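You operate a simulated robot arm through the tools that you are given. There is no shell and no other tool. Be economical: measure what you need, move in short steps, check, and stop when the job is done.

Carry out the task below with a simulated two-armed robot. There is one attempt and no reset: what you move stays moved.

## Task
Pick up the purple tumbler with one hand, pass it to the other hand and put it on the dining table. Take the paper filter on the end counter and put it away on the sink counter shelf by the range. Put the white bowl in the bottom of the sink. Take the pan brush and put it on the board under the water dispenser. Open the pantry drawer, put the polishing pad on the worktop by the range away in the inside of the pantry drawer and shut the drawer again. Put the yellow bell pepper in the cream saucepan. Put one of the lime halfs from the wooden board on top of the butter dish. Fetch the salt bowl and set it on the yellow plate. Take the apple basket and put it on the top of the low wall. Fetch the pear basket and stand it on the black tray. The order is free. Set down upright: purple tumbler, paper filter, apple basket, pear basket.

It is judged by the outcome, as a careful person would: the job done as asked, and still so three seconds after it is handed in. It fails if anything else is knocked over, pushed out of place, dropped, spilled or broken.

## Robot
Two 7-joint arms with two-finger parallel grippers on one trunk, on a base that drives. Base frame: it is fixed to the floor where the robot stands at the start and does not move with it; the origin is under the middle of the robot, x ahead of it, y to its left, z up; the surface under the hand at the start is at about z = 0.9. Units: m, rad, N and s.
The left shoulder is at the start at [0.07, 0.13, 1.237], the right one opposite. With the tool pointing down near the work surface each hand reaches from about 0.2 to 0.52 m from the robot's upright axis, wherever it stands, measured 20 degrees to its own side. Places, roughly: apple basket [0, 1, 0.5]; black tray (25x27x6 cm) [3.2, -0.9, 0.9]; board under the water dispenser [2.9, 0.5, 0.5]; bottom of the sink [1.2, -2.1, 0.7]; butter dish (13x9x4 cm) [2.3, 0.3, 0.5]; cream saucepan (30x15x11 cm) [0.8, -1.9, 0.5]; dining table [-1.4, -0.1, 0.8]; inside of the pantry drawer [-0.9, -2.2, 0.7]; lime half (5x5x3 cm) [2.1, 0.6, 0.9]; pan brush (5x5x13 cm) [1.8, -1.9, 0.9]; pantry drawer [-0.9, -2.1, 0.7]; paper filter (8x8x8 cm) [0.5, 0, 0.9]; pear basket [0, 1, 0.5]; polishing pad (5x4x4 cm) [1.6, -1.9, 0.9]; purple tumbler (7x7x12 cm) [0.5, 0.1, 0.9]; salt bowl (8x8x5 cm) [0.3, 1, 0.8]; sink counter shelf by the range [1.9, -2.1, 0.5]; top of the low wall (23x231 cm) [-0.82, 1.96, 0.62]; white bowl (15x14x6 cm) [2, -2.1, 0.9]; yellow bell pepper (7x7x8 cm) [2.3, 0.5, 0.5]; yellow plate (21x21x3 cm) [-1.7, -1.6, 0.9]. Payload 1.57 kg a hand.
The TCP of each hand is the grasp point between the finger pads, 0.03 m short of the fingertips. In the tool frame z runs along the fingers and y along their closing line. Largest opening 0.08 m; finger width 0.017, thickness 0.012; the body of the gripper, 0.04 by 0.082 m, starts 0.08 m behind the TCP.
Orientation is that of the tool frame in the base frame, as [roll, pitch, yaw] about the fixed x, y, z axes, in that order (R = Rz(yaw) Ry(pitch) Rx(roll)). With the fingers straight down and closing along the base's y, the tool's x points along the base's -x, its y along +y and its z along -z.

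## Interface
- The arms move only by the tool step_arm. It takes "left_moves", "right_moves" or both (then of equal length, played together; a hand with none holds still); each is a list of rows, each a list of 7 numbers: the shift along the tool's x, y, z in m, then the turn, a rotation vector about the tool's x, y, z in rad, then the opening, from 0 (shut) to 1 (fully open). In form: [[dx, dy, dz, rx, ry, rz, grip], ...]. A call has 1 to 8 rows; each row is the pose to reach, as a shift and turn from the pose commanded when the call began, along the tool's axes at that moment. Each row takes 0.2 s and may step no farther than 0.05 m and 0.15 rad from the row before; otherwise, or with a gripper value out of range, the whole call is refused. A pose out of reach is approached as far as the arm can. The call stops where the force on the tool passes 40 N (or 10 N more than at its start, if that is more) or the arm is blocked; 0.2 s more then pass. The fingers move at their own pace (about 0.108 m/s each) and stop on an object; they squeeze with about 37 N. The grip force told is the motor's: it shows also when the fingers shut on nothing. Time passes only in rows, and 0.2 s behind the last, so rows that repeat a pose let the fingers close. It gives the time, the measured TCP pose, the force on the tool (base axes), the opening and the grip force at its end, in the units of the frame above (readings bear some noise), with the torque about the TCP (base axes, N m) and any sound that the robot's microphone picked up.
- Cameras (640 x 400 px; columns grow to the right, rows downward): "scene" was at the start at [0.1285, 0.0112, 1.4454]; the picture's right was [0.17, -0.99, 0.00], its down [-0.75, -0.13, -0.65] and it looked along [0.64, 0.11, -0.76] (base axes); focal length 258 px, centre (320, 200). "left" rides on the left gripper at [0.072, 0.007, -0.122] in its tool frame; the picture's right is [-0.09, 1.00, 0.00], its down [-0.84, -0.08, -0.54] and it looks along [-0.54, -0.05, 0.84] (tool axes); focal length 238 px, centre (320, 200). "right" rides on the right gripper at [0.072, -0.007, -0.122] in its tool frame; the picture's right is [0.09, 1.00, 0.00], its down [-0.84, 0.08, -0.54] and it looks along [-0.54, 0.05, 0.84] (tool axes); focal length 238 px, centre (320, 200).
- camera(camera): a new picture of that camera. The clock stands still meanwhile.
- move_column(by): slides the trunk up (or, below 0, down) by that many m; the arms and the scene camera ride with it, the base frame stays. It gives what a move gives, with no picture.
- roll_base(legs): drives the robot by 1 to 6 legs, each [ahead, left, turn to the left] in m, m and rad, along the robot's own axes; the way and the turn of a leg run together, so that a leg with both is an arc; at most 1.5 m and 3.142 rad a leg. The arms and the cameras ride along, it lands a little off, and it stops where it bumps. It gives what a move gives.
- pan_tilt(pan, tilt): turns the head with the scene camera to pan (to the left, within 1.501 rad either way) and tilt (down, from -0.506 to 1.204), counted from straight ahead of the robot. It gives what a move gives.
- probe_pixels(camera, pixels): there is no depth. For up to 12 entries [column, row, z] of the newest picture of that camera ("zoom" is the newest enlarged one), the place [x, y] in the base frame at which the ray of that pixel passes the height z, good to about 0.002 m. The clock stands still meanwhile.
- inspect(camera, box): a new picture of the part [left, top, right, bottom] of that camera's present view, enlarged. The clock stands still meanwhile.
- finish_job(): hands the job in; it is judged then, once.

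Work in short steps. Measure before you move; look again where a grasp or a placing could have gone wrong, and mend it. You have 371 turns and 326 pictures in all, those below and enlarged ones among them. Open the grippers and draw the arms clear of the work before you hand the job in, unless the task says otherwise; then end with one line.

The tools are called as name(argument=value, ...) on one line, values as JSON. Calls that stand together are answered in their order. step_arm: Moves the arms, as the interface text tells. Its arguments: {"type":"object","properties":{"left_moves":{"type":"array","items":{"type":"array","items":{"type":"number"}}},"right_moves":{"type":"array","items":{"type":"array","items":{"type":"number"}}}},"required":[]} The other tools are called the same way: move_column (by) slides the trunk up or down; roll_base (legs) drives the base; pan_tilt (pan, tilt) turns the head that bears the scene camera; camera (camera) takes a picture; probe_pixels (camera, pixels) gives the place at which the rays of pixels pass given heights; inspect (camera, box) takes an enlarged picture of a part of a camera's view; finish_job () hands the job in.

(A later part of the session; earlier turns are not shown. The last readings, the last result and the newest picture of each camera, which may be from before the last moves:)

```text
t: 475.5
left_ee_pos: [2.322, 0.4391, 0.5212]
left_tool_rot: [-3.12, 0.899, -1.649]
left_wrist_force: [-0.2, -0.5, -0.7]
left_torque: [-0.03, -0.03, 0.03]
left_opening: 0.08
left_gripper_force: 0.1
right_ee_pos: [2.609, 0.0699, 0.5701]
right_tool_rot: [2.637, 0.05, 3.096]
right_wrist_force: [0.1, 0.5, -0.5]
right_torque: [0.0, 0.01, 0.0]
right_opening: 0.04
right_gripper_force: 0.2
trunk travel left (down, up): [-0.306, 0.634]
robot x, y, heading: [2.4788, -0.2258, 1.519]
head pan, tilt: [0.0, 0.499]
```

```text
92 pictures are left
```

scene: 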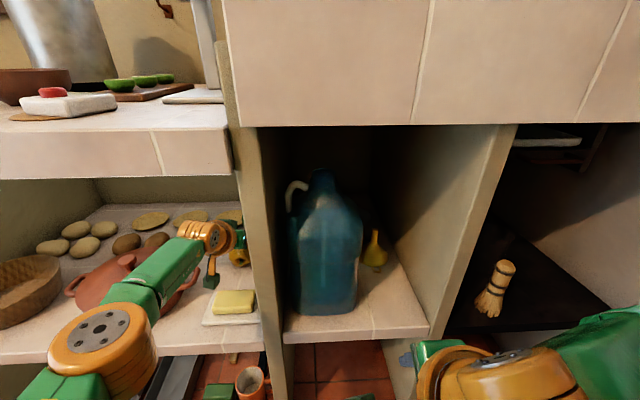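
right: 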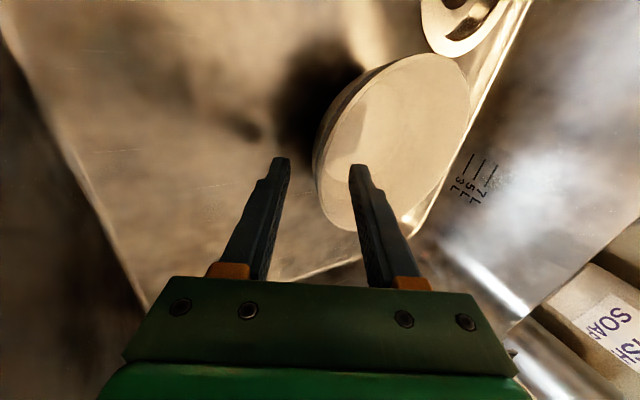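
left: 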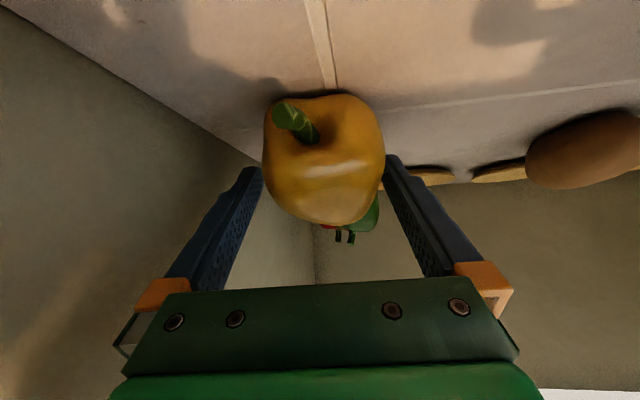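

The pepper is between the fingertips. I close and see.

step_arm(left_moves=[[0, 0, 0, 0, 0, 0, 0.7], [0, 0, 0, 0, 0, 0, 0.3], [0, 0, 0, 0, 0, 0, 0], [0, 0, 0, 0, 0, 0, 0]])

camera(camera="left")

```text
t: 476.5
left_ee_pos: [2.3226, 0.4406, 0.5217]
left_tool_rot: [-3.121, 0.901, -1.647]
left_wrist_force: [-0.9, 1.8, 2.5]
left_torque: [0.08, 0.07, -0.01]
left_opening: 0.0467
left_gripper_force: 36.7
right_ee_pos: [2.6097, 0.0698, 0.5705]
right_tool_rot: [2.637, 0.05, 3.097]
right_wrist_force: [-0.1, -0.7, -1.3]
right_torque: [0.03, 0.02, 0.01]
right_opening: 0.04
right_gripper_force: 0.0
trunk travel left (down, up): [-0.306, 0.634]
robot x, y, heading: [2.4761, -0.2253, 1.518]
head pan, tilt: [0.0, 0.499]
```

```text
91 pictures are left
```

left: 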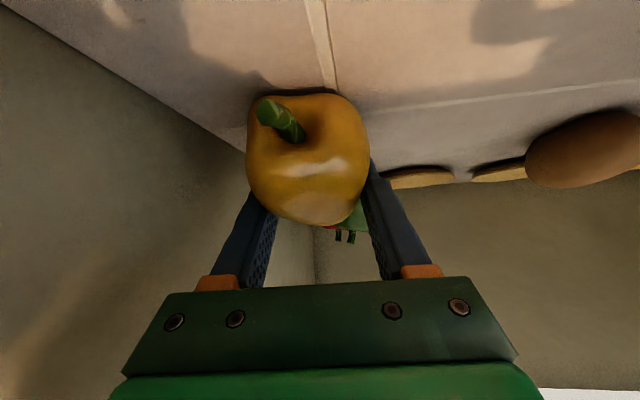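

Gripped (47 mm). I lift 8 cm and check.

move_column(by=0.06)

camera(camera="left")

```text
t: 477.5
left_ee_pos: [2.3222, 0.4408, 0.5809]
left_tool_rot: [-3.122, 0.9, -1.646]
left_wrist_force: [-0.3, 0.9, -1.4]
left_torque: [0.01, 0.0, 0.03]
left_opening: 0.046
left_gripper_force: 36.9
right_ee_pos: [2.6094, 0.071, 0.6297]
right_tool_rot: [2.636, 0.052, 3.097]
right_wrist_force: [0.3, 0.2, -0.2]
right_torque: [-0.02, 0.02, 0.01]
right_opening: 0.0397
right_gripper_force: 0.1
trunk travel left (down, up): [-0.366, 0.574]
robot x, y, heading: [2.4844, -0.2311, 1.518]
head pan, tilt: [0.0, 0.499]
```

```text
90 pictures are left
```

left: 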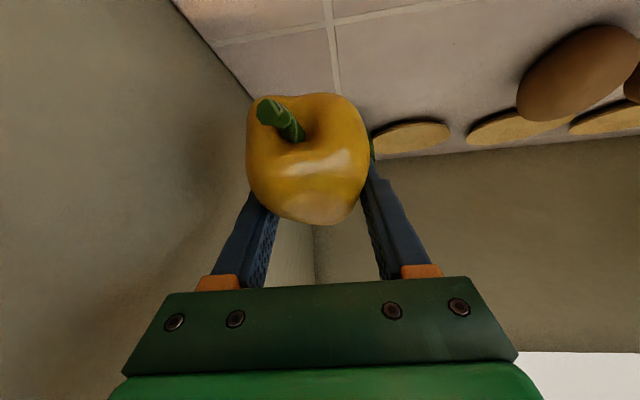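

The pepper is held. I rise 3 cm more to clear the butter, and back straight out.

move_column(by=0.035)

roll_base(legs=[[-0.45, 0, 0]])

pan_tilt(pan=0.2, tilt=0.5)

camera(camera="scene")

```text
t: 478.2
left_ee_pos: [2.3214, 0.4398, 0.6166]
left_tool_rot: [-3.123, 0.897, -1.648]
left_wrist_force: [0.9, -1.1, -1.3]
left_torque: [0.01, 0.01, 0.0]
left_opening: 0.0459
left_gripper_force: 37.0
right_ee_pos: [2.6089, 0.0701, 0.6654]
right_tool_rot: [2.638, 0.051, 3.096]
right_wrist_force: [-0.4, 0.0, -0.3]
right_torque: [-0.01, 0.01, 0.02]
right_opening: 0.0398
right_gripper_force: 0.0
trunk travel left (down, up): [-0.401, 0.539]
robot x, y, heading: [2.4836, -0.2241, 1.518]
head pan, tilt: [0.0, 0.499]
```

```text
t: 480.9
left_ee_pos: [2.3052, -0.0013, 0.6175]
left_tool_rot: [-3.122, 0.897, -1.66]
left_wrist_force: [-0.5, 0.3, -1.4]
left_torque: [0.01, -0.01, 0.01]
left_opening: 0.0458
left_gripper_force: 36.9
right_ee_pos: [2.5875, -0.3745, 0.6645]
right_tool_rot: [2.638, 0.05, 3.084]
right_wrist_force: [0.5, 0.9, -0.2]
right_torque: [-0.01, -0.01, -0.01]
right_opening: 0.0398
right_gripper_force: 0.0
trunk travel left (down, up): [-0.401, 0.539]
robot x, y, heading: [2.4559, -0.6694, 1.507]
head pan, tilt: [0.0, 0.499]
```

```text
t: 481.7
left_ee_pos: [2.305, -0.0005, 0.616]
left_tool_rot: [-3.123, 0.898, -1.66]
left_wrist_force: [-0.1, 0.7, -0.8]
left_torque: [0.01, -0.01, 0.01]
left_opening: 0.0463
left_gripper_force: 36.0
right_ee_pos: [2.5869, -0.3744, 0.665]
right_tool_rot: [2.636, 0.051, 3.084]
right_wrist_force: [0.3, -0.2, 0.7]
right_torque: [-0.03, 0.04, 0.03]
right_opening: 0.04
right_gripper_force: 0.0
trunk travel left (down, up): [-0.401, 0.539]
robot x, y, heading: [2.4557, -0.6674, 1.506]
head pan, tilt: [0.201, 0.499]
```

```text
89 pictures are left
```

scene: 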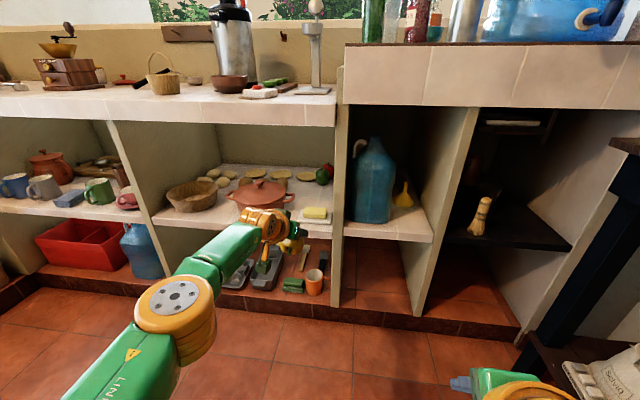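

Pepper secured. Now I look at the lime board while here, to plan the right-hand lime move.

move_column(by=0.4)

move_column(by=0.13)

pan_tilt(pan=0.2, tilt=0.65)

inspect(camera="scene", box=[180, 90, 380, 250])

```text
t: 485.5
left_ee_pos: [2.3041, -0.0009, 1.0168]
left_tool_rot: [-3.122, 0.899, -1.66]
left_wrist_force: [-0.5, 0.5, -1.7]
left_torque: [-0.01, -0.02, -0.03]
left_opening: 0.0458
left_gripper_force: 37.3
right_ee_pos: [2.5882, -0.3735, 1.0644]
right_tool_rot: [2.636, 0.051, 3.084]
right_wrist_force: [1.3, 0.3, -0.8]
right_torque: [-0.03, 0.0, 0.02]
right_opening: 0.0401
right_gripper_force: 0.1
trunk travel left (down, up): [-0.801, 0.139]
robot x, y, heading: [2.4537, -0.6684, 1.501]
head pan, tilt: [0.201, 0.499]
```

```text
t: 487.1
left_ee_pos: [2.3051, -0.0011, 1.1462]
left_tool_rot: [-3.124, 0.898, -1.66]
left_wrist_force: [0.6, -0.5, -1.7]
left_torque: [0.02, 0.01, 0.01]
left_opening: 0.0456
left_gripper_force: 36.9
right_ee_pos: [2.5864, -0.3737, 1.1951]
right_tool_rot: [2.638, 0.052, 3.086]
right_wrist_force: [0.2, 0.0, -1.0]
right_torque: [0.02, 0.01, 0.03]
right_opening: 0.0402
right_gripper_force: 0.1
trunk travel left (down, up): [-0.931, 0.009]
robot x, y, heading: [2.4547, -0.6716, 1.503]
head pan, tilt: [0.201, 0.499]
```

```text
t: 487.8
left_ee_pos: [2.3041, -0.0005, 1.1457]
left_tool_rot: [-3.124, 0.899, -1.661]
left_wrist_force: [0.6, 0.8, -1.3]
left_torque: [0.01, 0.01, -0.01]
left_opening: 0.0457
left_gripper_force: 37.0
right_ee_pos: [2.5875, -0.3739, 1.1942]
right_tool_rot: [2.637, 0.05, 3.083]
right_wrist_force: [0.3, 0.0, -0.1]
right_torque: [0.01, 0.0, 0.0]
right_opening: 0.0403
right_gripper_force: 0.0
trunk travel left (down, up): [-0.931, 0.009]
robot x, y, heading: [2.4542, -0.6691, 1.507]
head pan, tilt: [0.201, 0.649]
```

```text
2.50 times, centred on (280, 170) of scene
```

zoom: 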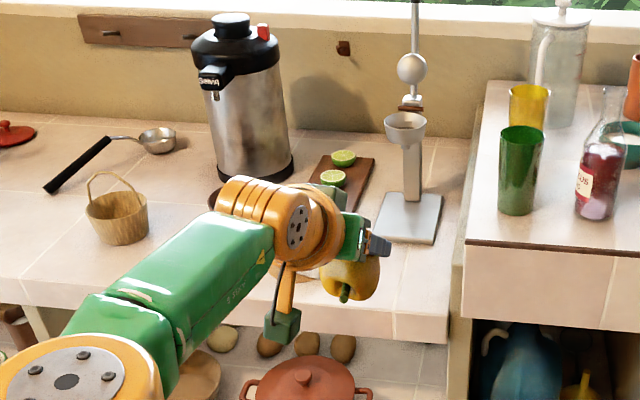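

The left arm hides the limes; I deliver the pepper first. I turn around and drive to the right part of the sink counter where the cream saucepan is.

roll_base(legs=[[0, 0, 1.57], [0, 0, 1.57], [0.4, 0, 0], [0, -1.3, 0]])

pan_tilt(pan=-0.2, tilt=0.75)

camera(camera="scene")

```text
t: 504.0
left_ee_pos: [1.2368, -1.5967, 1.1459]
left_tool_rot: [-3.122, 0.897, 1.443]
left_wrist_force: [-0.1, 0.2, -0.9]
left_torque: [-0.03, -0.01, 0.0]
left_opening: 0.0452
left_gripper_force: 37.2
right_ee_pos: [0.9716, -1.212, 1.1952]
right_tool_rot: [2.638, 0.051, -0.1]
right_wrist_force: [1.0, -0.5, 0.1]
right_torque: [0.0, 0.03, -0.02]
right_opening: 0.0402
right_gripper_force: 0.0
trunk travel left (down, up): [-0.931, 0.009]
robot x, y, heading: [1.1137, -0.9247, -1.677]
head pan, tilt: [0.201, 0.649]
```

```text
t: 504.9
left_ee_pos: [1.2375, -1.5977, 1.1452]
left_tool_rot: [-3.123, 0.897, 1.44]
left_wrist_force: [0.8, -0.1, -1.7]
left_torque: [0.02, -0.03, 0.02]
left_opening: 0.0451
left_gripper_force: 37.1
right_ee_pos: [0.9705, -1.2124, 1.1956]
right_tool_rot: [2.638, 0.05, -0.1]
right_wrist_force: [0.6, -0.3, -0.3]
right_torque: [0.03, 0.0, 0.01]
right_opening: 0.0401
right_gripper_force: 0.0
trunk travel left (down, up): [-0.931, 0.009]
robot x, y, heading: [1.1159, -0.9239, -1.678]
head pan, tilt: [-0.201, 0.75]
```

```text
87 pictures are left
```

scene: 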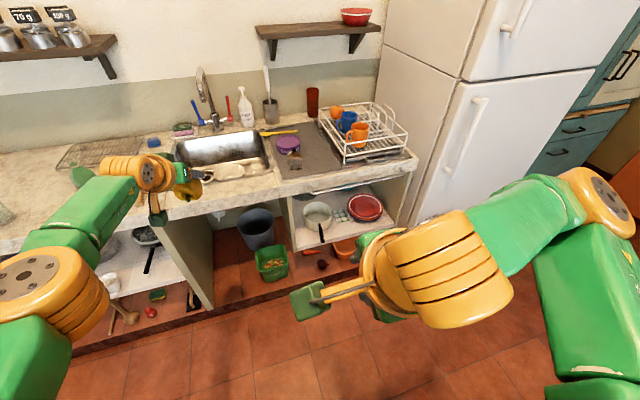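

The cream saucepan is on the shelf at (317,215). I zoom and measure.

inspect(camera="scene", box=[240, 160, 420, 300])

probe_pixels(camera="scene", pixels=[[317, 208, 0.55], [317, 214, 0.52], [303, 210, 0.55], [332, 208, 0.55], [320, 240, 0.52], [298, 250, 0.46], [292, 200, 0.82], [412, 165, 0.88], [278, 195, 0.88]])

```text
2.86 times, centred on (330, 230) of scene
```

zoom: 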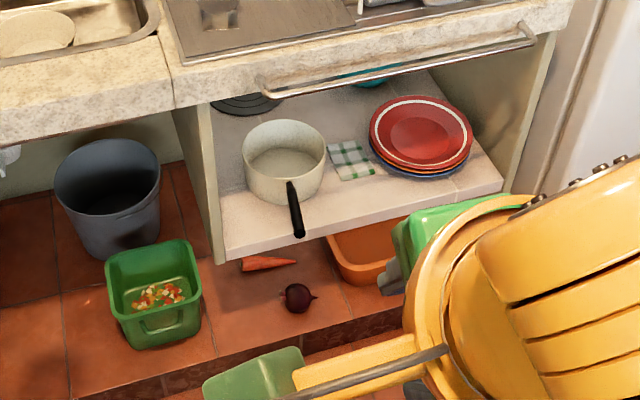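

```text
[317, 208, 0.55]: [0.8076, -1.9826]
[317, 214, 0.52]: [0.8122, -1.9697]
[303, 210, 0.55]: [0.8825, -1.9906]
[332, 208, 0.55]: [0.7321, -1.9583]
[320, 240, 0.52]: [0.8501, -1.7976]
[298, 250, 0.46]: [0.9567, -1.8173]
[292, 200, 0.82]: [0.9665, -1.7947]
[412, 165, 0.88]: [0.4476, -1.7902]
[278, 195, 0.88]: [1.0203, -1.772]
```

Saucepan rim centre ≈(0.81,-1.97), handle toward (0.85,-1.80). I flatten the left hand's pitch to ≈1.12, yaw it slightly so its camera avoids the handle, square the base and lower the column.

step_arm(left_moves=[[0, 0, 0.01, -0.065, -0.1, -0.05, 0], [0, 0, 0.02, -0.13, -0.16, -0.1, 0], [0, 0, 0.03, -0.19, -0.22, -0.15, 0]])

roll_base(legs=[[0, 0, 0.17], [0, -0.5, 0]])

move_column(by=-0.4)

move_column(by=-0.1)

pan_tilt(pan=0, tilt=0.45)

camera(camera="scene")

```text
t: 505.6
left_ee_pos: [1.2483, -1.609, 1.1173]
left_tool_rot: [-3.065, 1.108, 1.727]
left_wrist_force: [0.3, 0.5, -1.1]
left_torque: [-0.05, 0.01, 0.01]
left_opening: 0.045
left_gripper_force: 36.8
left hand out of reach, approached as far as the arm can: row 3
right_ee_pos: [0.9711, -1.2119, 1.1965]
right_tool_rot: [2.637, 0.05, -0.1]
right_wrist_force: [0.4, 0.0, 0.8]
right_torque: [0.0, 0.01, 0.01]
right_opening: 0.04
right_gripper_force: 0.2
trunk travel left (down, up): [-0.931, 0.009]
robot x, y, heading: [1.1112, -0.9219, -1.677]
head pan, tilt: [-0.201, 0.75]
```

```text
t: 507.5
left_ee_pos: [1.2919, -1.5907, 1.1179]
left_tool_rot: [-3.057, 1.107, 1.871]
left_wrist_force: [-0.2, 1.2, -1.1]
left_torque: [-0.04, 0.01, -0.02]
left_opening: 0.045
left_gripper_force: 36.8
right_ee_pos: [0.9654, -1.2342, 1.1958]
right_tool_rot: [2.635, 0.055, 0.035]
right_wrist_force: [-0.5, 0.5, -0.2]
right_torque: [0.0, -0.03, 0.0]
right_opening: 0.0398
right_gripper_force: 0.1
trunk travel left (down, up): [-0.931, 0.009]
robot x, y, heading: [1.0627, -0.9328, -1.541]
head pan, tilt: [-0.201, 0.75]
stopped in leg 2: the robot was blocked; the commanded pose is now the measured one
```

```text
t: 511.3
left_ee_pos: [1.2895, -1.5921, 0.7178]
left_tool_rot: [-3.064, 1.106, 1.867]
left_wrist_force: [0.1, -0.3, -2.4]
left_torque: [-0.01, 0.0, 0.01]
left_opening: 0.0446
left_gripper_force: 37.0
right_ee_pos: [0.9604, -1.2367, 0.7933]
right_tool_rot: [2.636, 0.049, 0.032]
right_wrist_force: [0.3, 0.3, 0.2]
right_torque: [-0.01, 0.0, -0.03]
right_opening: 0.0398
right_gripper_force: 0.1
trunk travel left (down, up): [-0.531, 0.409]
robot x, y, heading: [1.0657, -0.9284, -1.541]
head pan, tilt: [-0.201, 0.75]
```

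```text
t: 512.6
left_ee_pos: [1.2888, -1.5914, 0.6177]
left_tool_rot: [-3.062, 1.106, 1.864]
left_wrist_force: [-0.1, 0.4, -0.5]
left_torque: [0.0, -0.01, 0.01]
left_opening: 0.0444
left_gripper_force: 37.4
right_ee_pos: [0.962, -1.2359, 0.6955]
right_tool_rot: [2.636, 0.05, 0.031]
right_wrist_force: [0.1, -0.6, -0.1]
right_torque: [0.04, 0.01, 0.04]
right_opening: 0.04
right_gripper_force: 0.0
trunk travel left (down, up): [-0.431, 0.509]
robot x, y, heading: [1.0662, -0.9342, -1.544]
head pan, tilt: [-0.201, 0.75]
```

```text
t: 513.4
left_ee_pos: [1.288, -1.5919, 0.6179]
left_tool_rot: [-3.062, 1.107, 1.864]
left_wrist_force: [-0.3, 0.7, -1.7]
left_torque: [-0.03, 0.0, 0.01]
left_opening: 0.0446
left_gripper_force: 37.3
right_ee_pos: [0.9625, -1.2354, 0.6944]
right_tool_rot: [2.639, 0.05, 0.033]
right_wrist_force: [0.9, 0.4, 0.3]
right_torque: [0.02, -0.04, 0.0]
right_opening: 0.0397
right_gripper_force: 0.0
trunk travel left (down, up): [-0.431, 0.509]
robot x, y, heading: [1.0655, -0.9326, -1.543]
head pan, tilt: [0.0, 0.45]
```

```text
85 pictures are left
```

scene: 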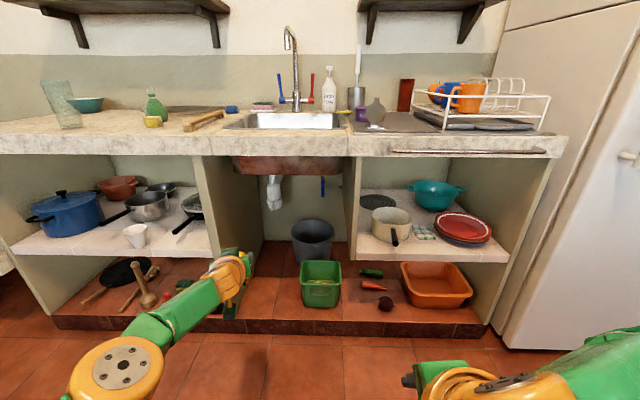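

The base had bumped the peninsula's end; I go ahead 0.12 first, then right to line up with the saucepan.

roll_base(legs=[[0.12, 0, 0], [0, -0.45, 0]])

camera(camera="scene")

camera(camera="left")

```text
t: 517.0
left_ee_pos: [0.8297, -1.7191, 0.6175]
left_tool_rot: [-3.064, 1.108, 1.864]
left_wrist_force: [0.5, 0.3, -1.6]
left_torque: [0.0, -0.01, -0.03]
left_opening: 0.0443
left_gripper_force: 37.1
right_ee_pos: [0.5019, -1.3629, 0.6941]
right_tool_rot: [2.637, 0.05, 0.033]
right_wrist_force: [0.5, 0.1, 0.9]
right_torque: [-0.03, -0.04, 0.0]
right_opening: 0.0399
right_gripper_force: 0.0
trunk travel left (down, up): [-0.431, 0.509]
robot x, y, heading: [0.606, -1.057, -1.548]
head pan, tilt: [0.0, 0.45]
```

```text
84 pictures are left
```

scene: 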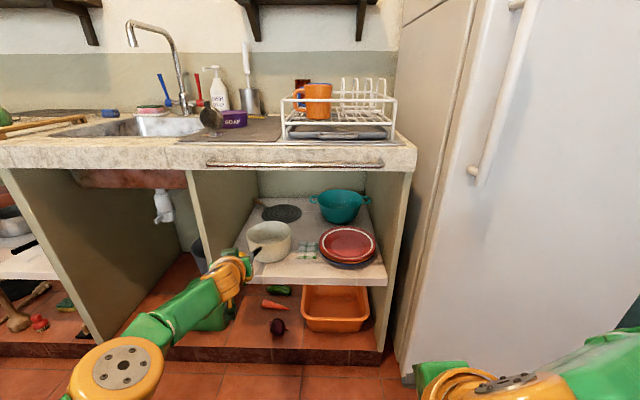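

```text
83 pictures are left
```

left: 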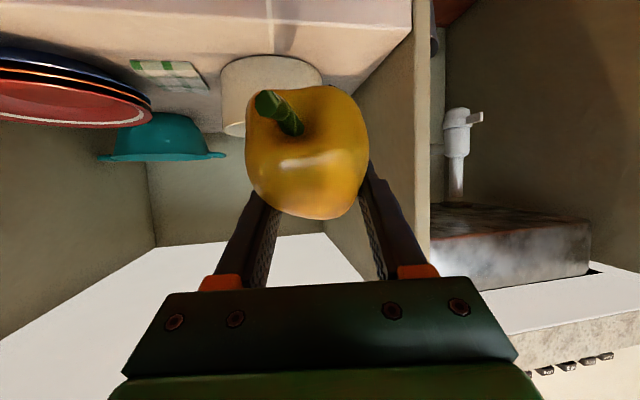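

probe_pixels(camera="scene", pixels=[[270, 230, 0.54], [247, 230, 0.54], [292, 230, 0.54], [270, 262, 0.46], [270, 222, 0.54], [262, 250, 0.53], [300, 165, 0.82], [245, 275, 0.46]])

inspect(camera="scene", box=[190, 170, 390, 300])

```text
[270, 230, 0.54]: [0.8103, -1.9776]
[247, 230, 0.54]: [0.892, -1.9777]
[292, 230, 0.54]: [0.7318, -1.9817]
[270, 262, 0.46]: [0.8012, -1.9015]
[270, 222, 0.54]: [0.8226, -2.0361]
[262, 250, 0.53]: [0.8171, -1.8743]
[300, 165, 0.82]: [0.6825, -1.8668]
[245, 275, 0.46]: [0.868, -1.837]
```

```text
3.08 times, centred on (290, 235) of scene
```

zoom: 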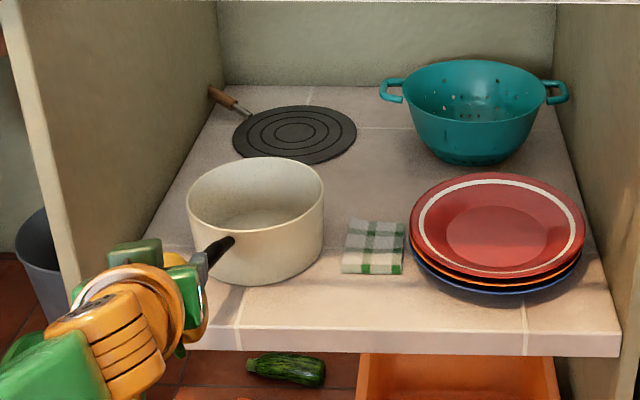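

Rim centre (0.812,-1.965). I raise 3 cm for entry and drive in 0.236, slightly right.

move_column(by=0.03)

roll_base(legs=[[0, -0.026, 0], [0.225, 0, 0]])

camera(camera="left")

inspect(camera="scene", box=[160, 150, 400, 330])

```text
t: 517.8
left_ee_pos: [0.8291, -1.7196, 0.6479]
left_tool_rot: [-3.061, 1.107, 1.864]
left_wrist_force: [-0.1, 0.3, -0.9]
left_torque: [-0.01, -0.01, -0.01]
left_opening: 0.0442
left_gripper_force: 37.8
right_ee_pos: [0.5014, -1.3642, 0.7253]
right_tool_rot: [2.637, 0.049, 0.034]
right_wrist_force: [0.7, 0.7, -0.4]
right_torque: [0.02, 0.01, 0.0]
right_opening: 0.0399
right_gripper_force: 0.0
trunk travel left (down, up): [-0.461, 0.479]
robot x, y, heading: [0.6054, -1.055, -1.543]
head pan, tilt: [0.0, 0.45]
```

```text
t: 519.9
left_ee_pos: [0.8125, -1.9439, 0.6479]
left_tool_rot: [-3.064, 1.107, 1.866]
left_wrist_force: [-0.5, -0.3, -1.6]
left_torque: [-0.03, 0.04, 0.01]
left_opening: 0.0441
left_gripper_force: 36.8
right_ee_pos: [0.4832, -1.589, 0.7248]
right_tool_rot: [2.639, 0.051, 0.035]
right_wrist_force: [0.5, -0.4, -0.3]
right_torque: [0.02, 0.0, -0.01]
right_opening: 0.0399
right_gripper_force: 0.1
trunk travel left (down, up): [-0.461, 0.479]
robot x, y, heading: [0.5842, -1.2843, -1.545]
head pan, tilt: [0.0, 0.45]
```

```text
81 pictures are left
```

left: 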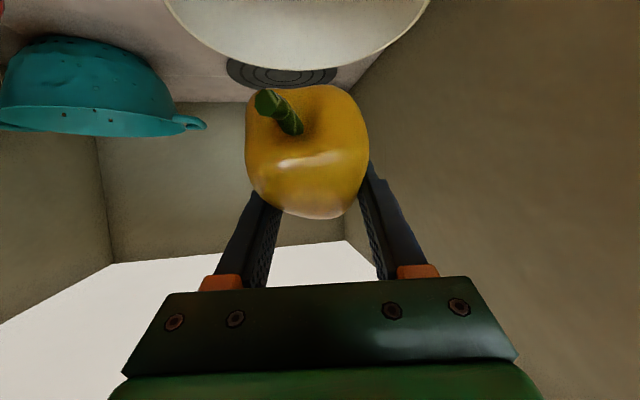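

```text
2.22 times, centred on (280, 240) of scene
```

zoom: 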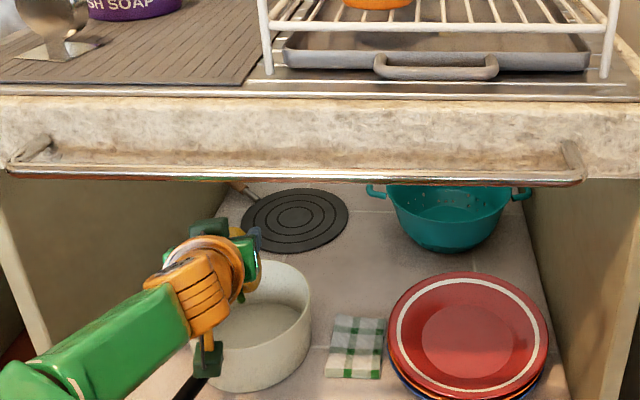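

probe_pixels(camera="scene", pixels=[[249, 290, 0.54], [249, 290, 0.53], [276, 290, 0.54], [262, 266, 0.54]])

probe_pixels(camera="left", pixels=[[290, 68, 0.54], [295, 20, 0.54], [300, 110, 0.62], [305, 205, 0.66]])

```text
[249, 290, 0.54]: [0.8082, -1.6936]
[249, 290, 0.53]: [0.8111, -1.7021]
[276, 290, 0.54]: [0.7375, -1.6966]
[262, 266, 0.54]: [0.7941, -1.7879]
```

```text
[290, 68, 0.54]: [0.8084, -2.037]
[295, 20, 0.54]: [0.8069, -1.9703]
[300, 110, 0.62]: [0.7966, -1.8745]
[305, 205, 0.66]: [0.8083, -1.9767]
```

Pan centre ≈(0.808,-1.964) beneath the pepper. I lower into the pan.

move_column(by=-0.055)

move_column(by=-0.02)

camera(camera="left")

inspect(camera="scene", box=[160, 190, 400, 370])

```text
t: 520.9
left_ee_pos: [0.8117, -1.9443, 0.5923]
left_tool_rot: [-3.063, 1.105, 1.866]
left_wrist_force: [-0.5, 1.3, -1.9]
left_torque: [-0.06, -0.02, 0.0]
left_opening: 0.0442
left_gripper_force: 36.8
right_ee_pos: [0.4839, -1.5889, 0.6692]
right_tool_rot: [2.638, 0.052, 0.037]
right_wrist_force: [0.0, -0.2, 1.0]
right_torque: [-0.02, -0.02, 0.02]
right_opening: 0.0399
right_gripper_force: 0.0
trunk travel left (down, up): [-0.406, 0.534]
robot x, y, heading: [0.5832, -1.2821, -1.539]
head pan, tilt: [0.0, 0.45]
```

```text
t: 521.5
left_ee_pos: [0.8124, -1.9447, 0.5733]
left_tool_rot: [-3.063, 1.107, 1.866]
left_wrist_force: [0.4, 0.8, 0.0]
left_torque: [-0.02, -0.01, 0.0]
left_opening: 0.0442
left_gripper_force: 36.3
right_ee_pos: [0.4835, -1.5885, 0.6503]
right_tool_rot: [2.637, 0.052, 0.035]
right_wrist_force: [0.0, -0.2, -0.6]
right_torque: [0.0, -0.01, 0.01]
right_opening: 0.0398
right_gripper_force: 0.1
trunk travel left (down, up): [-0.386, 0.554]
robot x, y, heading: [0.591, -1.2827, -1.538]
head pan, tilt: [0.0, 0.45]
```

```text
79 pictures are left
```

left: 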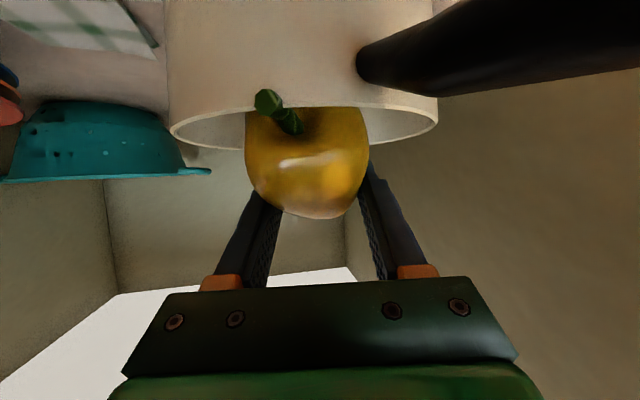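

```text
2.22 times, centred on (280, 280) of scene
```

zoom: 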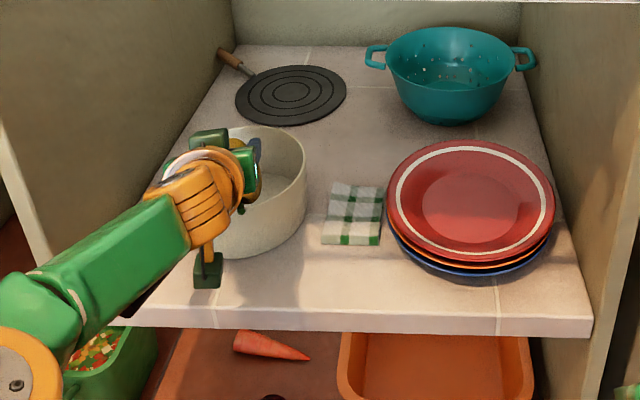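

The pepper is entering the pan near its front rim. I move 2.5 cm further in, then lower to the bottom.

roll_base(legs=[[0.025, 0, 0]])

move_column(by=-0.02)

camera(camera="left")

```text
t: 522.3
left_ee_pos: [0.8133, -1.9689, 0.5717]
left_tool_rot: [-3.063, 1.106, 1.867]
left_wrist_force: [-0.2, -0.9, -1.0]
left_torque: [-0.01, -0.02, -0.01]
left_opening: 0.0439
left_gripper_force: 36.9
right_ee_pos: [0.4836, -1.6129, 0.6486]
right_tool_rot: [2.638, 0.052, 0.036]
right_wrist_force: [0.4, -0.3, -0.5]
right_torque: [-0.03, 0.01, 0.01]
right_opening: 0.0402
right_gripper_force: 0.1
trunk travel left (down, up): [-0.386, 0.554]
robot x, y, heading: [0.5857, -1.3083, -1.541]
head pan, tilt: [0.0, 0.45]
```

```text
t: 523.0
left_ee_pos: [0.8132, -1.9684, 0.5529]
left_tool_rot: [-3.063, 1.106, 1.868]
left_wrist_force: [0.2, -0.7, -1.2]
left_torque: [-0.03, -0.02, 0.03]
left_opening: 0.0439
left_gripper_force: 36.9
right_ee_pos: [0.484, -1.6137, 0.6295]
right_tool_rot: [2.635, 0.051, 0.036]
right_wrist_force: [0.0, -0.6, 0.2]
right_torque: [-0.03, 0.0, 0.02]
right_opening: 0.0398
right_gripper_force: 0.0
trunk travel left (down, up): [-0.366, 0.574]
robot x, y, heading: [0.587, -1.3099, -1.54]
head pan, tilt: [0.0, 0.45]
```

```text
77 pictures are left
```

left: 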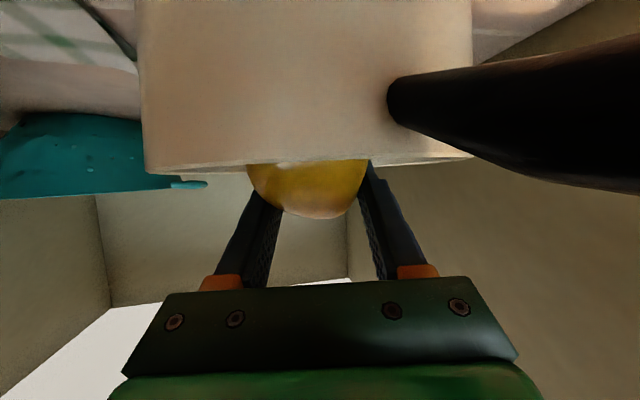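

The pepper is inside. I lower another 1.5 cm and release.

move_column(by=-0.012)

move_column(by=-0.008)

step_arm(left_moves=[[0, 0, 0, 0, 0, 0, 0.6], [0, 0, 0, 0, 0, 0, 0.9], [0, 0, 0, 0, 0, 0, 0.9]])

move_column(by=0.09)

camera(camera="left")

```text
t: 523.6
left_ee_pos: [0.8143, -1.969, 0.5403]
left_tool_rot: [-3.063, 1.107, 1.866]
left_wrist_force: [0.2, 0.5, -0.9]
left_torque: [-0.03, -0.03, 0.01]
left_opening: 0.0438
left_gripper_force: 37.3
right_ee_pos: [0.4849, -1.6142, 0.6176]
right_tool_rot: [2.638, 0.049, 0.036]
right_wrist_force: [-0.5, 0.0, 0.5]
right_torque: [-0.02, 0.0, 0.01]
right_opening: 0.0398
right_gripper_force: 0.1
trunk travel left (down, up): [-0.354, 0.586]
robot x, y, heading: [0.5889, -1.31, -1.538]
head pan, tilt: [0.0, 0.45]
```

```text
t: 524.2
left_ee_pos: [0.8143, -1.9683, 0.5321]
left_tool_rot: [-3.062, 1.106, 1.868]
left_wrist_force: [-0.2, 0.6, -0.2]
left_torque: [-0.03, -0.03, 0.02]
left_opening: 0.0439
left_gripper_force: 37.4
right_ee_pos: [0.4839, -1.6133, 0.6101]
right_tool_rot: [2.637, 0.052, 0.037]
right_wrist_force: [0.1, -0.1, -0.2]
right_torque: [-0.01, -0.02, 0.04]
right_opening: 0.0402
right_gripper_force: 0.0
trunk travel left (down, up): [-0.346, 0.594]
robot x, y, heading: [0.5889, -1.3089, -1.545]
head pan, tilt: [0.0, 0.45]
```

```text
t: 525.0
left_ee_pos: [0.8128, -1.9689, 0.532]
left_tool_rot: [-3.063, 1.108, 1.868]
left_wrist_force: [-0.1, -0.2, 0.4]
left_torque: [0.0, -0.02, 0.02]
left_opening: 0.0719
left_gripper_force: 0.1
right_ee_pos: [0.4831, -1.6138, 0.6097]
right_tool_rot: [2.638, 0.052, 0.035]
right_wrist_force: [-0.2, 0.2, -1.5]
right_torque: [0.03, -0.01, -0.05]
right_opening: 0.0398
right_gripper_force: 0.0
trunk travel left (down, up): [-0.346, 0.594]
robot x, y, heading: [0.5873, -1.3096, -1.543]
head pan, tilt: [0.0, 0.45]
```

```text
t: 526.2
left_ee_pos: [0.8123, -1.969, 0.6222]
left_tool_rot: [-3.064, 1.107, 1.869]
left_wrist_force: [0.1, -0.6, -0.6]
left_torque: [0.02, 0.02, 0.02]
left_opening: 0.0718
left_gripper_force: 0.0
right_ee_pos: [0.4841, -1.6133, 0.7001]
right_tool_rot: [2.638, 0.05, 0.036]
right_wrist_force: [0.0, -0.2, 0.2]
right_torque: [0.03, 0.02, 0.03]
right_opening: 0.0398
right_gripper_force: 0.1
trunk travel left (down, up): [-0.436, 0.504]
robot x, y, heading: [0.5862, -1.308, -1.542]
head pan, tilt: [0.0, 0.45]
```

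```text
76 pictures are left
```

left: 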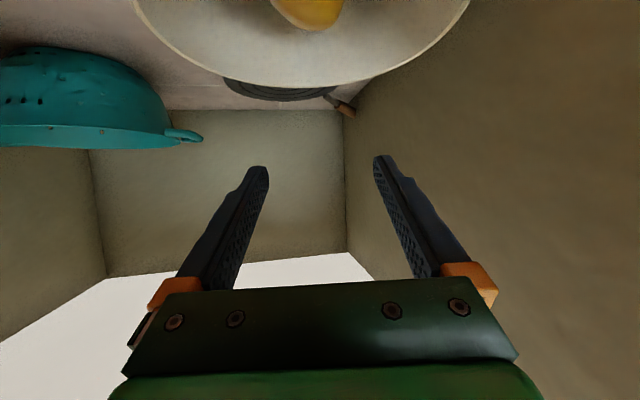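

Pepper is in the pan. I back out and verify.

roll_base(legs=[[-0.25, 0, 0]])

inspect(camera="scene", box=[200, 160, 400, 300])

```text
t: 528.0
left_ee_pos: [0.8059, -1.7204, 0.6224]
left_tool_rot: [-3.064, 1.108, 1.869]
left_wrist_force: [0.1, 0.1, -0.1]
left_torque: [-0.01, 0.01, -0.01]
left_opening: 0.0721
left_gripper_force: 0.0
right_ee_pos: [0.4776, -1.3657, 0.7003]
right_tool_rot: [2.636, 0.05, 0.037]
right_wrist_force: [0.1, 0.5, -0.5]
right_torque: [-0.01, 0.0, -0.01]
right_opening: 0.0401
right_gripper_force: 0.1
trunk travel left (down, up): [-0.436, 0.504]
robot x, y, heading: [0.582, -1.0618, -1.539]
head pan, tilt: [0.0, 0.45]
```

```text
2.86 times, centred on (300, 230) of scene
```

zoom: 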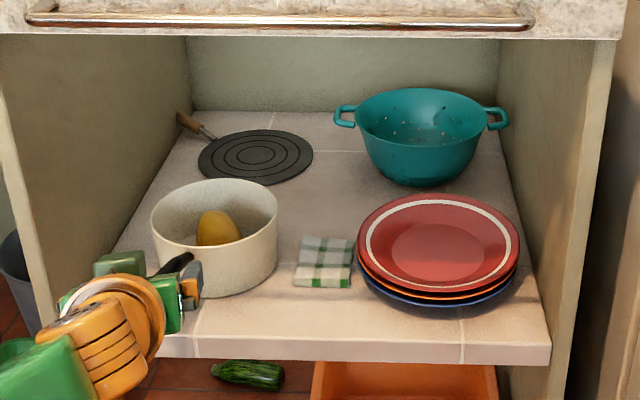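

Pepper is in the cream saucepan. Next the polishing pad with the left hand: I raise, straighten the left hand (pitch ≈0.87, no yaw) and drive back to the worktop.

move_column(by=0.4)

step_arm(left_moves=[[0, 0, 0, 0.12, 0, 0.06, 0.8], [0, 0, 0, 0.241, 0, 0.121, 0.8]])

step_arm(left_moves=[[0, 0, 0, 0, 0.12, 0, 0.8], [0, 0, 0, 0, 0.24, 0, 0.8]])

roll_base(legs=[[0, 0.85, -0.03]])

pan_tilt(pan=0.1, tilt=0.7)

camera(camera="scene")

```text
t: 531.9
left_ee_pos: [0.8071, -1.7202, 1.0218]
left_tool_rot: [-3.065, 1.107, 1.871]
left_wrist_force: [0.0, 0.7, -0.6]
left_torque: [-0.03, 0.02, 0.0]
left_opening: 0.0721
left_gripper_force: 0.1
right_ee_pos: [0.4776, -1.3659, 1.1004]
right_tool_rot: [2.637, 0.051, 0.039]
right_wrist_force: [-1.1, -0.4, 0.7]
right_torque: [0.02, -0.02, -0.02]
right_opening: 0.0399
right_gripper_force: 0.1
trunk travel left (down, up): [-0.836, 0.104]
robot x, y, heading: [0.5866, -1.0606, -1.536]
head pan, tilt: [0.0, 0.45]
```

```text
t: 532.5
left_ee_pos: [0.8075, -1.7204, 1.0215]
left_tool_rot: [-3.066, 1.106, 1.634]
left_wrist_force: [-1.1, 0.0, 0.3]
left_torque: [-0.02, 0.01, 0.01]
left_opening: 0.064
left_gripper_force: 0.1
right_ee_pos: [0.4788, -1.3657, 1.1002]
right_tool_rot: [2.638, 0.05, 0.039]
right_wrist_force: [-0.2, -0.6, -0.5]
right_torque: [-0.01, 0.0, -0.02]
right_opening: 0.0401
right_gripper_force: 0.1
trunk travel left (down, up): [-0.836, 0.104]
robot x, y, heading: [0.5859, -1.0602, -1.543]
head pan, tilt: [0.0, 0.45]
```

```text
t: 533.1
left_ee_pos: [0.8083, -1.7168, 1.0244]
left_tool_rot: [-3.092, 1.028, 1.595]
left_wrist_force: [0.7, -0.2, -0.3]
left_torque: [-0.02, -0.01, -0.03]
left_opening: 0.064
left_gripper_force: 0.1
left hand out of reach, approached as far as the arm can: row 1, 2
right_ee_pos: [0.4778, -1.3662, 1.1001]
right_tool_rot: [2.637, 0.051, 0.039]
right_wrist_force: [-0.5, 0.2, 0.6]
right_torque: [0.01, 0.02, -0.01]
right_opening: 0.0404
right_gripper_force: 0.1
trunk travel left (down, up): [-0.836, 0.104]
robot x, y, heading: [0.5785, -1.0617, -1.542]
head pan, tilt: [0.0, 0.45]
```

```text
t: 537.5
left_ee_pos: [1.6181, -1.7189, 1.0239]
left_tool_rot: [-3.095, 1.03, 1.546]
left_wrist_force: [0.2, -0.5, -0.2]
left_torque: [0.06, 0.01, 0.01]
left_opening: 0.0639
left_gripper_force: 0.0
right_ee_pos: [1.3043, -1.3537, 1.0995]
right_tool_rot: [2.638, 0.048, -0.007]
right_wrist_force: [0.4, 0.2, 0.1]
right_torque: [-0.01, 0.0, -0.02]
right_opening: 0.0399
right_gripper_force: 0.0
trunk travel left (down, up): [-0.836, 0.104]
robot x, y, heading: [1.422, -1.0537, -1.588]
head pan, tilt: [0.0, 0.45]
```

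```text
t: 538.3
left_ee_pos: [1.6188, -1.7194, 1.0242]
left_tool_rot: [-3.093, 1.031, 1.547]
left_wrist_force: [-0.8, 0.5, -0.4]
left_torque: [0.04, 0.0, 0.01]
left_opening: 0.0641
left_gripper_force: 0.0
right_ee_pos: [1.3044, -1.3533, 1.1002]
right_tool_rot: [2.637, 0.05, -0.008]
right_wrist_force: [0.4, 0.1, 0.9]
right_torque: [0.04, 0.04, 0.0]
right_opening: 0.0399
right_gripper_force: 0.1
trunk travel left (down, up): [-0.836, 0.104]
robot x, y, heading: [1.4199, -1.0527, -1.587]
head pan, tilt: [0.099, 0.7]
```

```text
74 pictures are left
```

scene: 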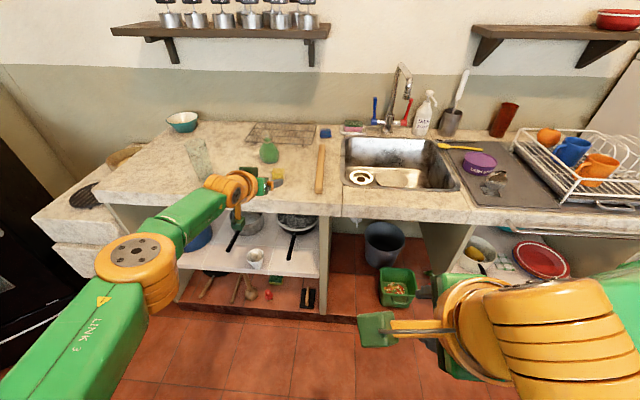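

I retract the left hand 8 cm and steepen it to pitch ≈0.85, then approach above the pad.

step_arm(left_moves=[[0.02, 0, -0.034, 0, 0, 0, 0.9], [0.041, 0, -0.0686, 0, 0.08, 0, 0.9], [0.041, 0, -0.0686, 0, 0.18, 0, 0.9]])

roll_base(legs=[[0.2, 0.03, 0.015]])

camera(camera="left")

```text
t: 539.1
left_ee_pos: [1.6205, -1.6407, 1.0257]
left_tool_rot: [-3.107, 0.846, 1.532]
left_wrist_force: [0.7, -1.2, -0.4]
left_torque: [0.02, 0.0, 0.04]
left_opening: 0.0722
left_gripper_force: 0.0
right_ee_pos: [1.3027, -1.3545, 1.0997]
right_tool_rot: [2.639, 0.05, -0.008]
right_wrist_force: [-0.6, -0.7, 0.1]
right_torque: [-0.03, -0.01, 0.03]
right_opening: 0.0397
right_gripper_force: 0.0
trunk travel left (down, up): [-0.836, 0.104]
robot x, y, heading: [1.4226, -1.0551, -1.584]
head pan, tilt: [0.099, 0.7]
```

```text
t: 540.7
left_ee_pos: [1.6534, -1.8271, 1.0277]
left_tool_rot: [-3.102, 0.852, 1.54]
left_wrist_force: [-0.7, 0.4, 0.4]
left_torque: [-0.03, -0.03, 0.0]
left_opening: 0.072
left_gripper_force: 0.0
right_ee_pos: [1.334, -1.5434, 1.1018]
right_tool_rot: [2.634, 0.047, 0.002]
right_wrist_force: [-0.3, -0.4, -0.2]
right_torque: [-0.03, 0.03, -0.02]
right_opening: 0.0398
right_gripper_force: 0.1
trunk travel left (down, up): [-0.836, 0.104]
robot x, y, heading: [1.4477, -1.2425, -1.574]
head pan, tilt: [0.099, 0.7]
```

```text
73 pictures are left
```

left: 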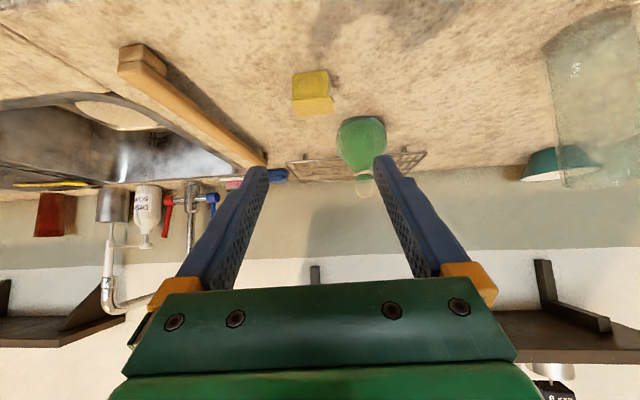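

probe_pixels(camera="left", pixels=[[312, 85, 0.915], [312, 105, 0.89], [295, 95, 0.9], [331, 93, 0.9], [312, 73, 0.875]])

```text
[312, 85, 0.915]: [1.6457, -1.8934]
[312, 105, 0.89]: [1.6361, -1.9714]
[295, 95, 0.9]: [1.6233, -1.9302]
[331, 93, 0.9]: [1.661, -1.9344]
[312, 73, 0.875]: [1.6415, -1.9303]
```

Pad centre ≈(1.642,-1.945). I drive 0.1 ahead and lower the hand over it by arm.

roll_base(legs=[[0.11, -0.004, 0]])

step_arm(left_moves=[[0.027, -0.002, 0.024, 0, 0, 0, 0.9], [0.054, -0.004, 0.048, 0, 0, 0, 0.9], [0.081, -0.006, 0.072, 0, 0, 0, 0.9]])

camera(camera="left")

```text
t: 541.9
left_ee_pos: [1.6512, -1.9388, 1.0287]
left_tool_rot: [-3.102, 0.854, 1.542]
left_wrist_force: [0.3, 0.7, 0.1]
left_torque: [-0.01, 0.04, -0.02]
left_opening: 0.0716
left_gripper_force: 0.0
right_ee_pos: [1.3295, -1.6551, 1.1019]
right_tool_rot: [2.634, 0.05, 0.002]
right_wrist_force: [-0.4, -0.7, 0.4]
right_torque: [-0.01, 0.01, -0.01]
right_opening: 0.0399
right_gripper_force: 0.1
trunk travel left (down, up): [-0.836, 0.104]
robot x, y, heading: [1.4437, -1.3588, -1.576]
head pan, tilt: [0.099, 0.7]
```

```text
t: 542.7
left_ee_pos: [1.6403, -1.9418, 0.9158]
left_tool_rot: [-3.101, 0.848, 1.541]
left_wrist_force: [-0.4, -0.5, 0.3]
left_torque: [-0.02, -0.04, -0.01]
left_opening: 0.0719
left_gripper_force: 0.0
right_ee_pos: [1.33, -1.6596, 1.0996]
right_tool_rot: [2.638, 0.05, 0.003]
right_wrist_force: [0.4, 0.7, 0.8]
right_torque: [-0.01, 0.01, 0.0]
right_opening: 0.0399
right_gripper_force: 0.1
trunk travel left (down, up): [-0.836, 0.104]
robot x, y, heading: [1.4434, -1.3584, -1.573]
head pan, tilt: [0.099, 0.7]
```

```text
72 pictures are left
```

left: 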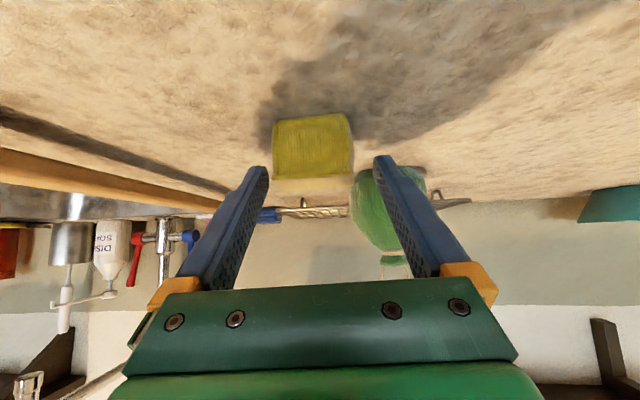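

step_arm(left_moves=[[-0.007, -0.004, 0.02, 0, 0, 0, 0.9], [-0.007, -0.004, 0.02, 0, 0, 0, 0.4], [-0.007, -0.004, 0.02, 0, 0, 0, 0], [-0.007, -0.004, 0.02, 0, 0, 0, 0], [-0.007, -0.004, 0.02, 0, 0, 0, 0]])

camera(camera="left")

```text
t: 543.9
left_ee_pos: [1.6355, -1.9597, 0.9093]
left_tool_rot: [-3.102, 0.852, 1.543]
left_wrist_force: [0.4, 0.6, 0.1]
left_torque: [0.02, 0.03, -0.01]
left_opening: 0.0448
left_gripper_force: 37.1
right_ee_pos: [1.3304, -1.6589, 1.1001]
right_tool_rot: [2.637, 0.052, 0.003]
right_wrist_force: [0.0, 0.3, -0.7]
right_torque: [-0.01, 0.02, -0.01]
right_opening: 0.0401
right_gripper_force: 0.0
trunk travel left (down, up): [-0.836, 0.104]
robot x, y, heading: [1.4424, -1.3562, -1.573]
head pan, tilt: [0.099, 0.7]
```

```text
71 pictures are left
```

left: 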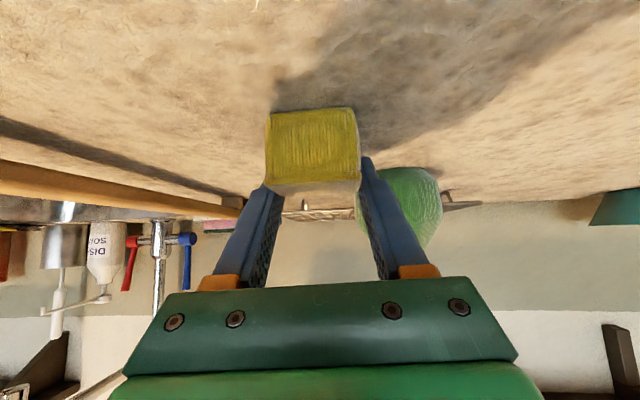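

Pad held. I lift, back off, retract the left hand and strafe right toward the pantry.

move_column(by=0.1)

roll_base(legs=[[-0.31, 0, 0]])

step_arm(left_moves=[[0.025, 0, -0.03, 0, 0, 0, 0], [0.05, 0, -0.06, 0, 0, 0, 0], [0.07, 0, -0.09, 0, 0, 0, 0]])

roll_base(legs=[[0, -1.2, 0.005], [0, -1.0, 0.005], [0.0, -0.2, 0]])

pan_tilt(pan=0, tilt=0.55)

camera(camera="scene")

```text
t: 545.2
left_ee_pos: [1.6367, -1.9596, 1.0099]
left_tool_rot: [-3.103, 0.85, 1.542]
left_wrist_force: [0.1, 0.4, -1.0]
left_torque: [0.02, 0.02, 0.0]
left_opening: 0.0451
left_gripper_force: 37.2
right_ee_pos: [1.3306, -1.6587, 1.2008]
right_tool_rot: [2.638, 0.051, 0.003]
right_wrist_force: [-0.4, 0.0, -0.2]
right_torque: [0.01, 0.01, -0.01]
right_opening: 0.0398
right_gripper_force: 0.1
trunk travel left (down, up): [-0.936, 0.004]
robot x, y, heading: [1.4408, -1.3562, -1.572]
head pan, tilt: [0.099, 0.7]
```

```text
t: 547.3
left_ee_pos: [1.6347, -1.6495, 1.0087]
left_tool_rot: [-3.104, 0.847, 1.539]
left_wrist_force: [-0.5, -0.4, -0.2]
left_torque: [-0.01, -0.03, -0.02]
left_opening: 0.0448
left_gripper_force: 36.8
right_ee_pos: [1.3308, -1.3485, 1.1984]
right_tool_rot: [2.64, 0.051, 0.0]
right_wrist_force: [0.0, -0.9, 0.1]
right_torque: [0.02, -0.04, -0.02]
right_opening: 0.0398
right_gripper_force: 0.0
trunk travel left (down, up): [-0.936, 0.004]
robot x, y, heading: [1.4427, -1.045, -1.569]
head pan, tilt: [0.099, 0.7]
```

```text
t: 548.1
left_ee_pos: [1.6434, -1.5309, 1.0142]
left_tool_rot: [-3.103, 0.851, 1.539]
left_wrist_force: [-0.5, -0.6, -0.3]
left_torque: [-0.03, 0.03, 0.02]
left_opening: 0.0448
left_gripper_force: 36.5
right_ee_pos: [1.3306, -1.3447, 1.2006]
right_tool_rot: [2.636, 0.051, -0.001]
right_wrist_force: [-0.5, 0.8, -0.2]
right_torque: [0.02, 0.0, 0.0]
right_opening: 0.0401
right_gripper_force: 0.0
trunk travel left (down, up): [-0.936, 0.004]
robot x, y, heading: [1.4466, -1.0449, -1.581]
head pan, tilt: [0.099, 0.7]
```

```text
t: 560.4
left_ee_pos: [-0.787, -1.5607, 1.0128]
left_tool_rot: [-3.098, 0.85, 1.577]
left_wrist_force: [0.3, 0.2, -0.9]
left_torque: [0.0, 0.01, 0.0]
left_opening: 0.045
left_gripper_force: 36.8
right_ee_pos: [-1.1033, -1.3837, 1.201]
right_tool_rot: [2.637, 0.055, 0.032]
right_wrist_force: [0.5, 0.9, -0.6]
right_torque: [0.03, 0.01, -0.02]
right_opening: 0.04
right_gripper_force: 0.1
trunk travel left (down, up): [-0.936, 0.004]
robot x, y, heading: [-1.0033, -1.0812, -1.545]
head pan, tilt: [0.099, 0.7]
```

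```text
t: 561.1
left_ee_pos: [-0.7899, -1.5595, 1.0126]
left_tool_rot: [-3.101, 0.853, 1.572]
left_wrist_force: [0.9, -1.4, 0.6]
left_torque: [-0.01, 0.01, 0.0]
left_opening: 0.045
left_gripper_force: 36.7
right_ee_pos: [-1.1069, -1.3823, 1.1999]
right_tool_rot: [2.637, 0.05, 0.032]
right_wrist_force: [-0.3, -0.7, 0.1]
right_torque: [0.01, -0.04, 0.03]
right_opening: 0.04
right_gripper_force: 0.0
trunk travel left (down, up): [-0.936, 0.004]
robot x, y, heading: [-1.0026, -1.0765, -1.55]
head pan, tilt: [0.0, 0.55]
```

```text
70 pictures are left
```

scene: 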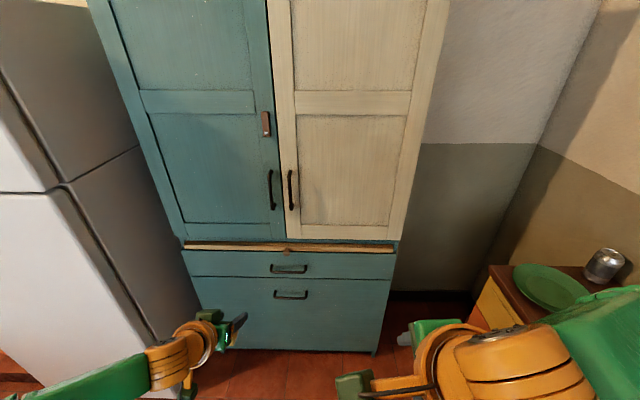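

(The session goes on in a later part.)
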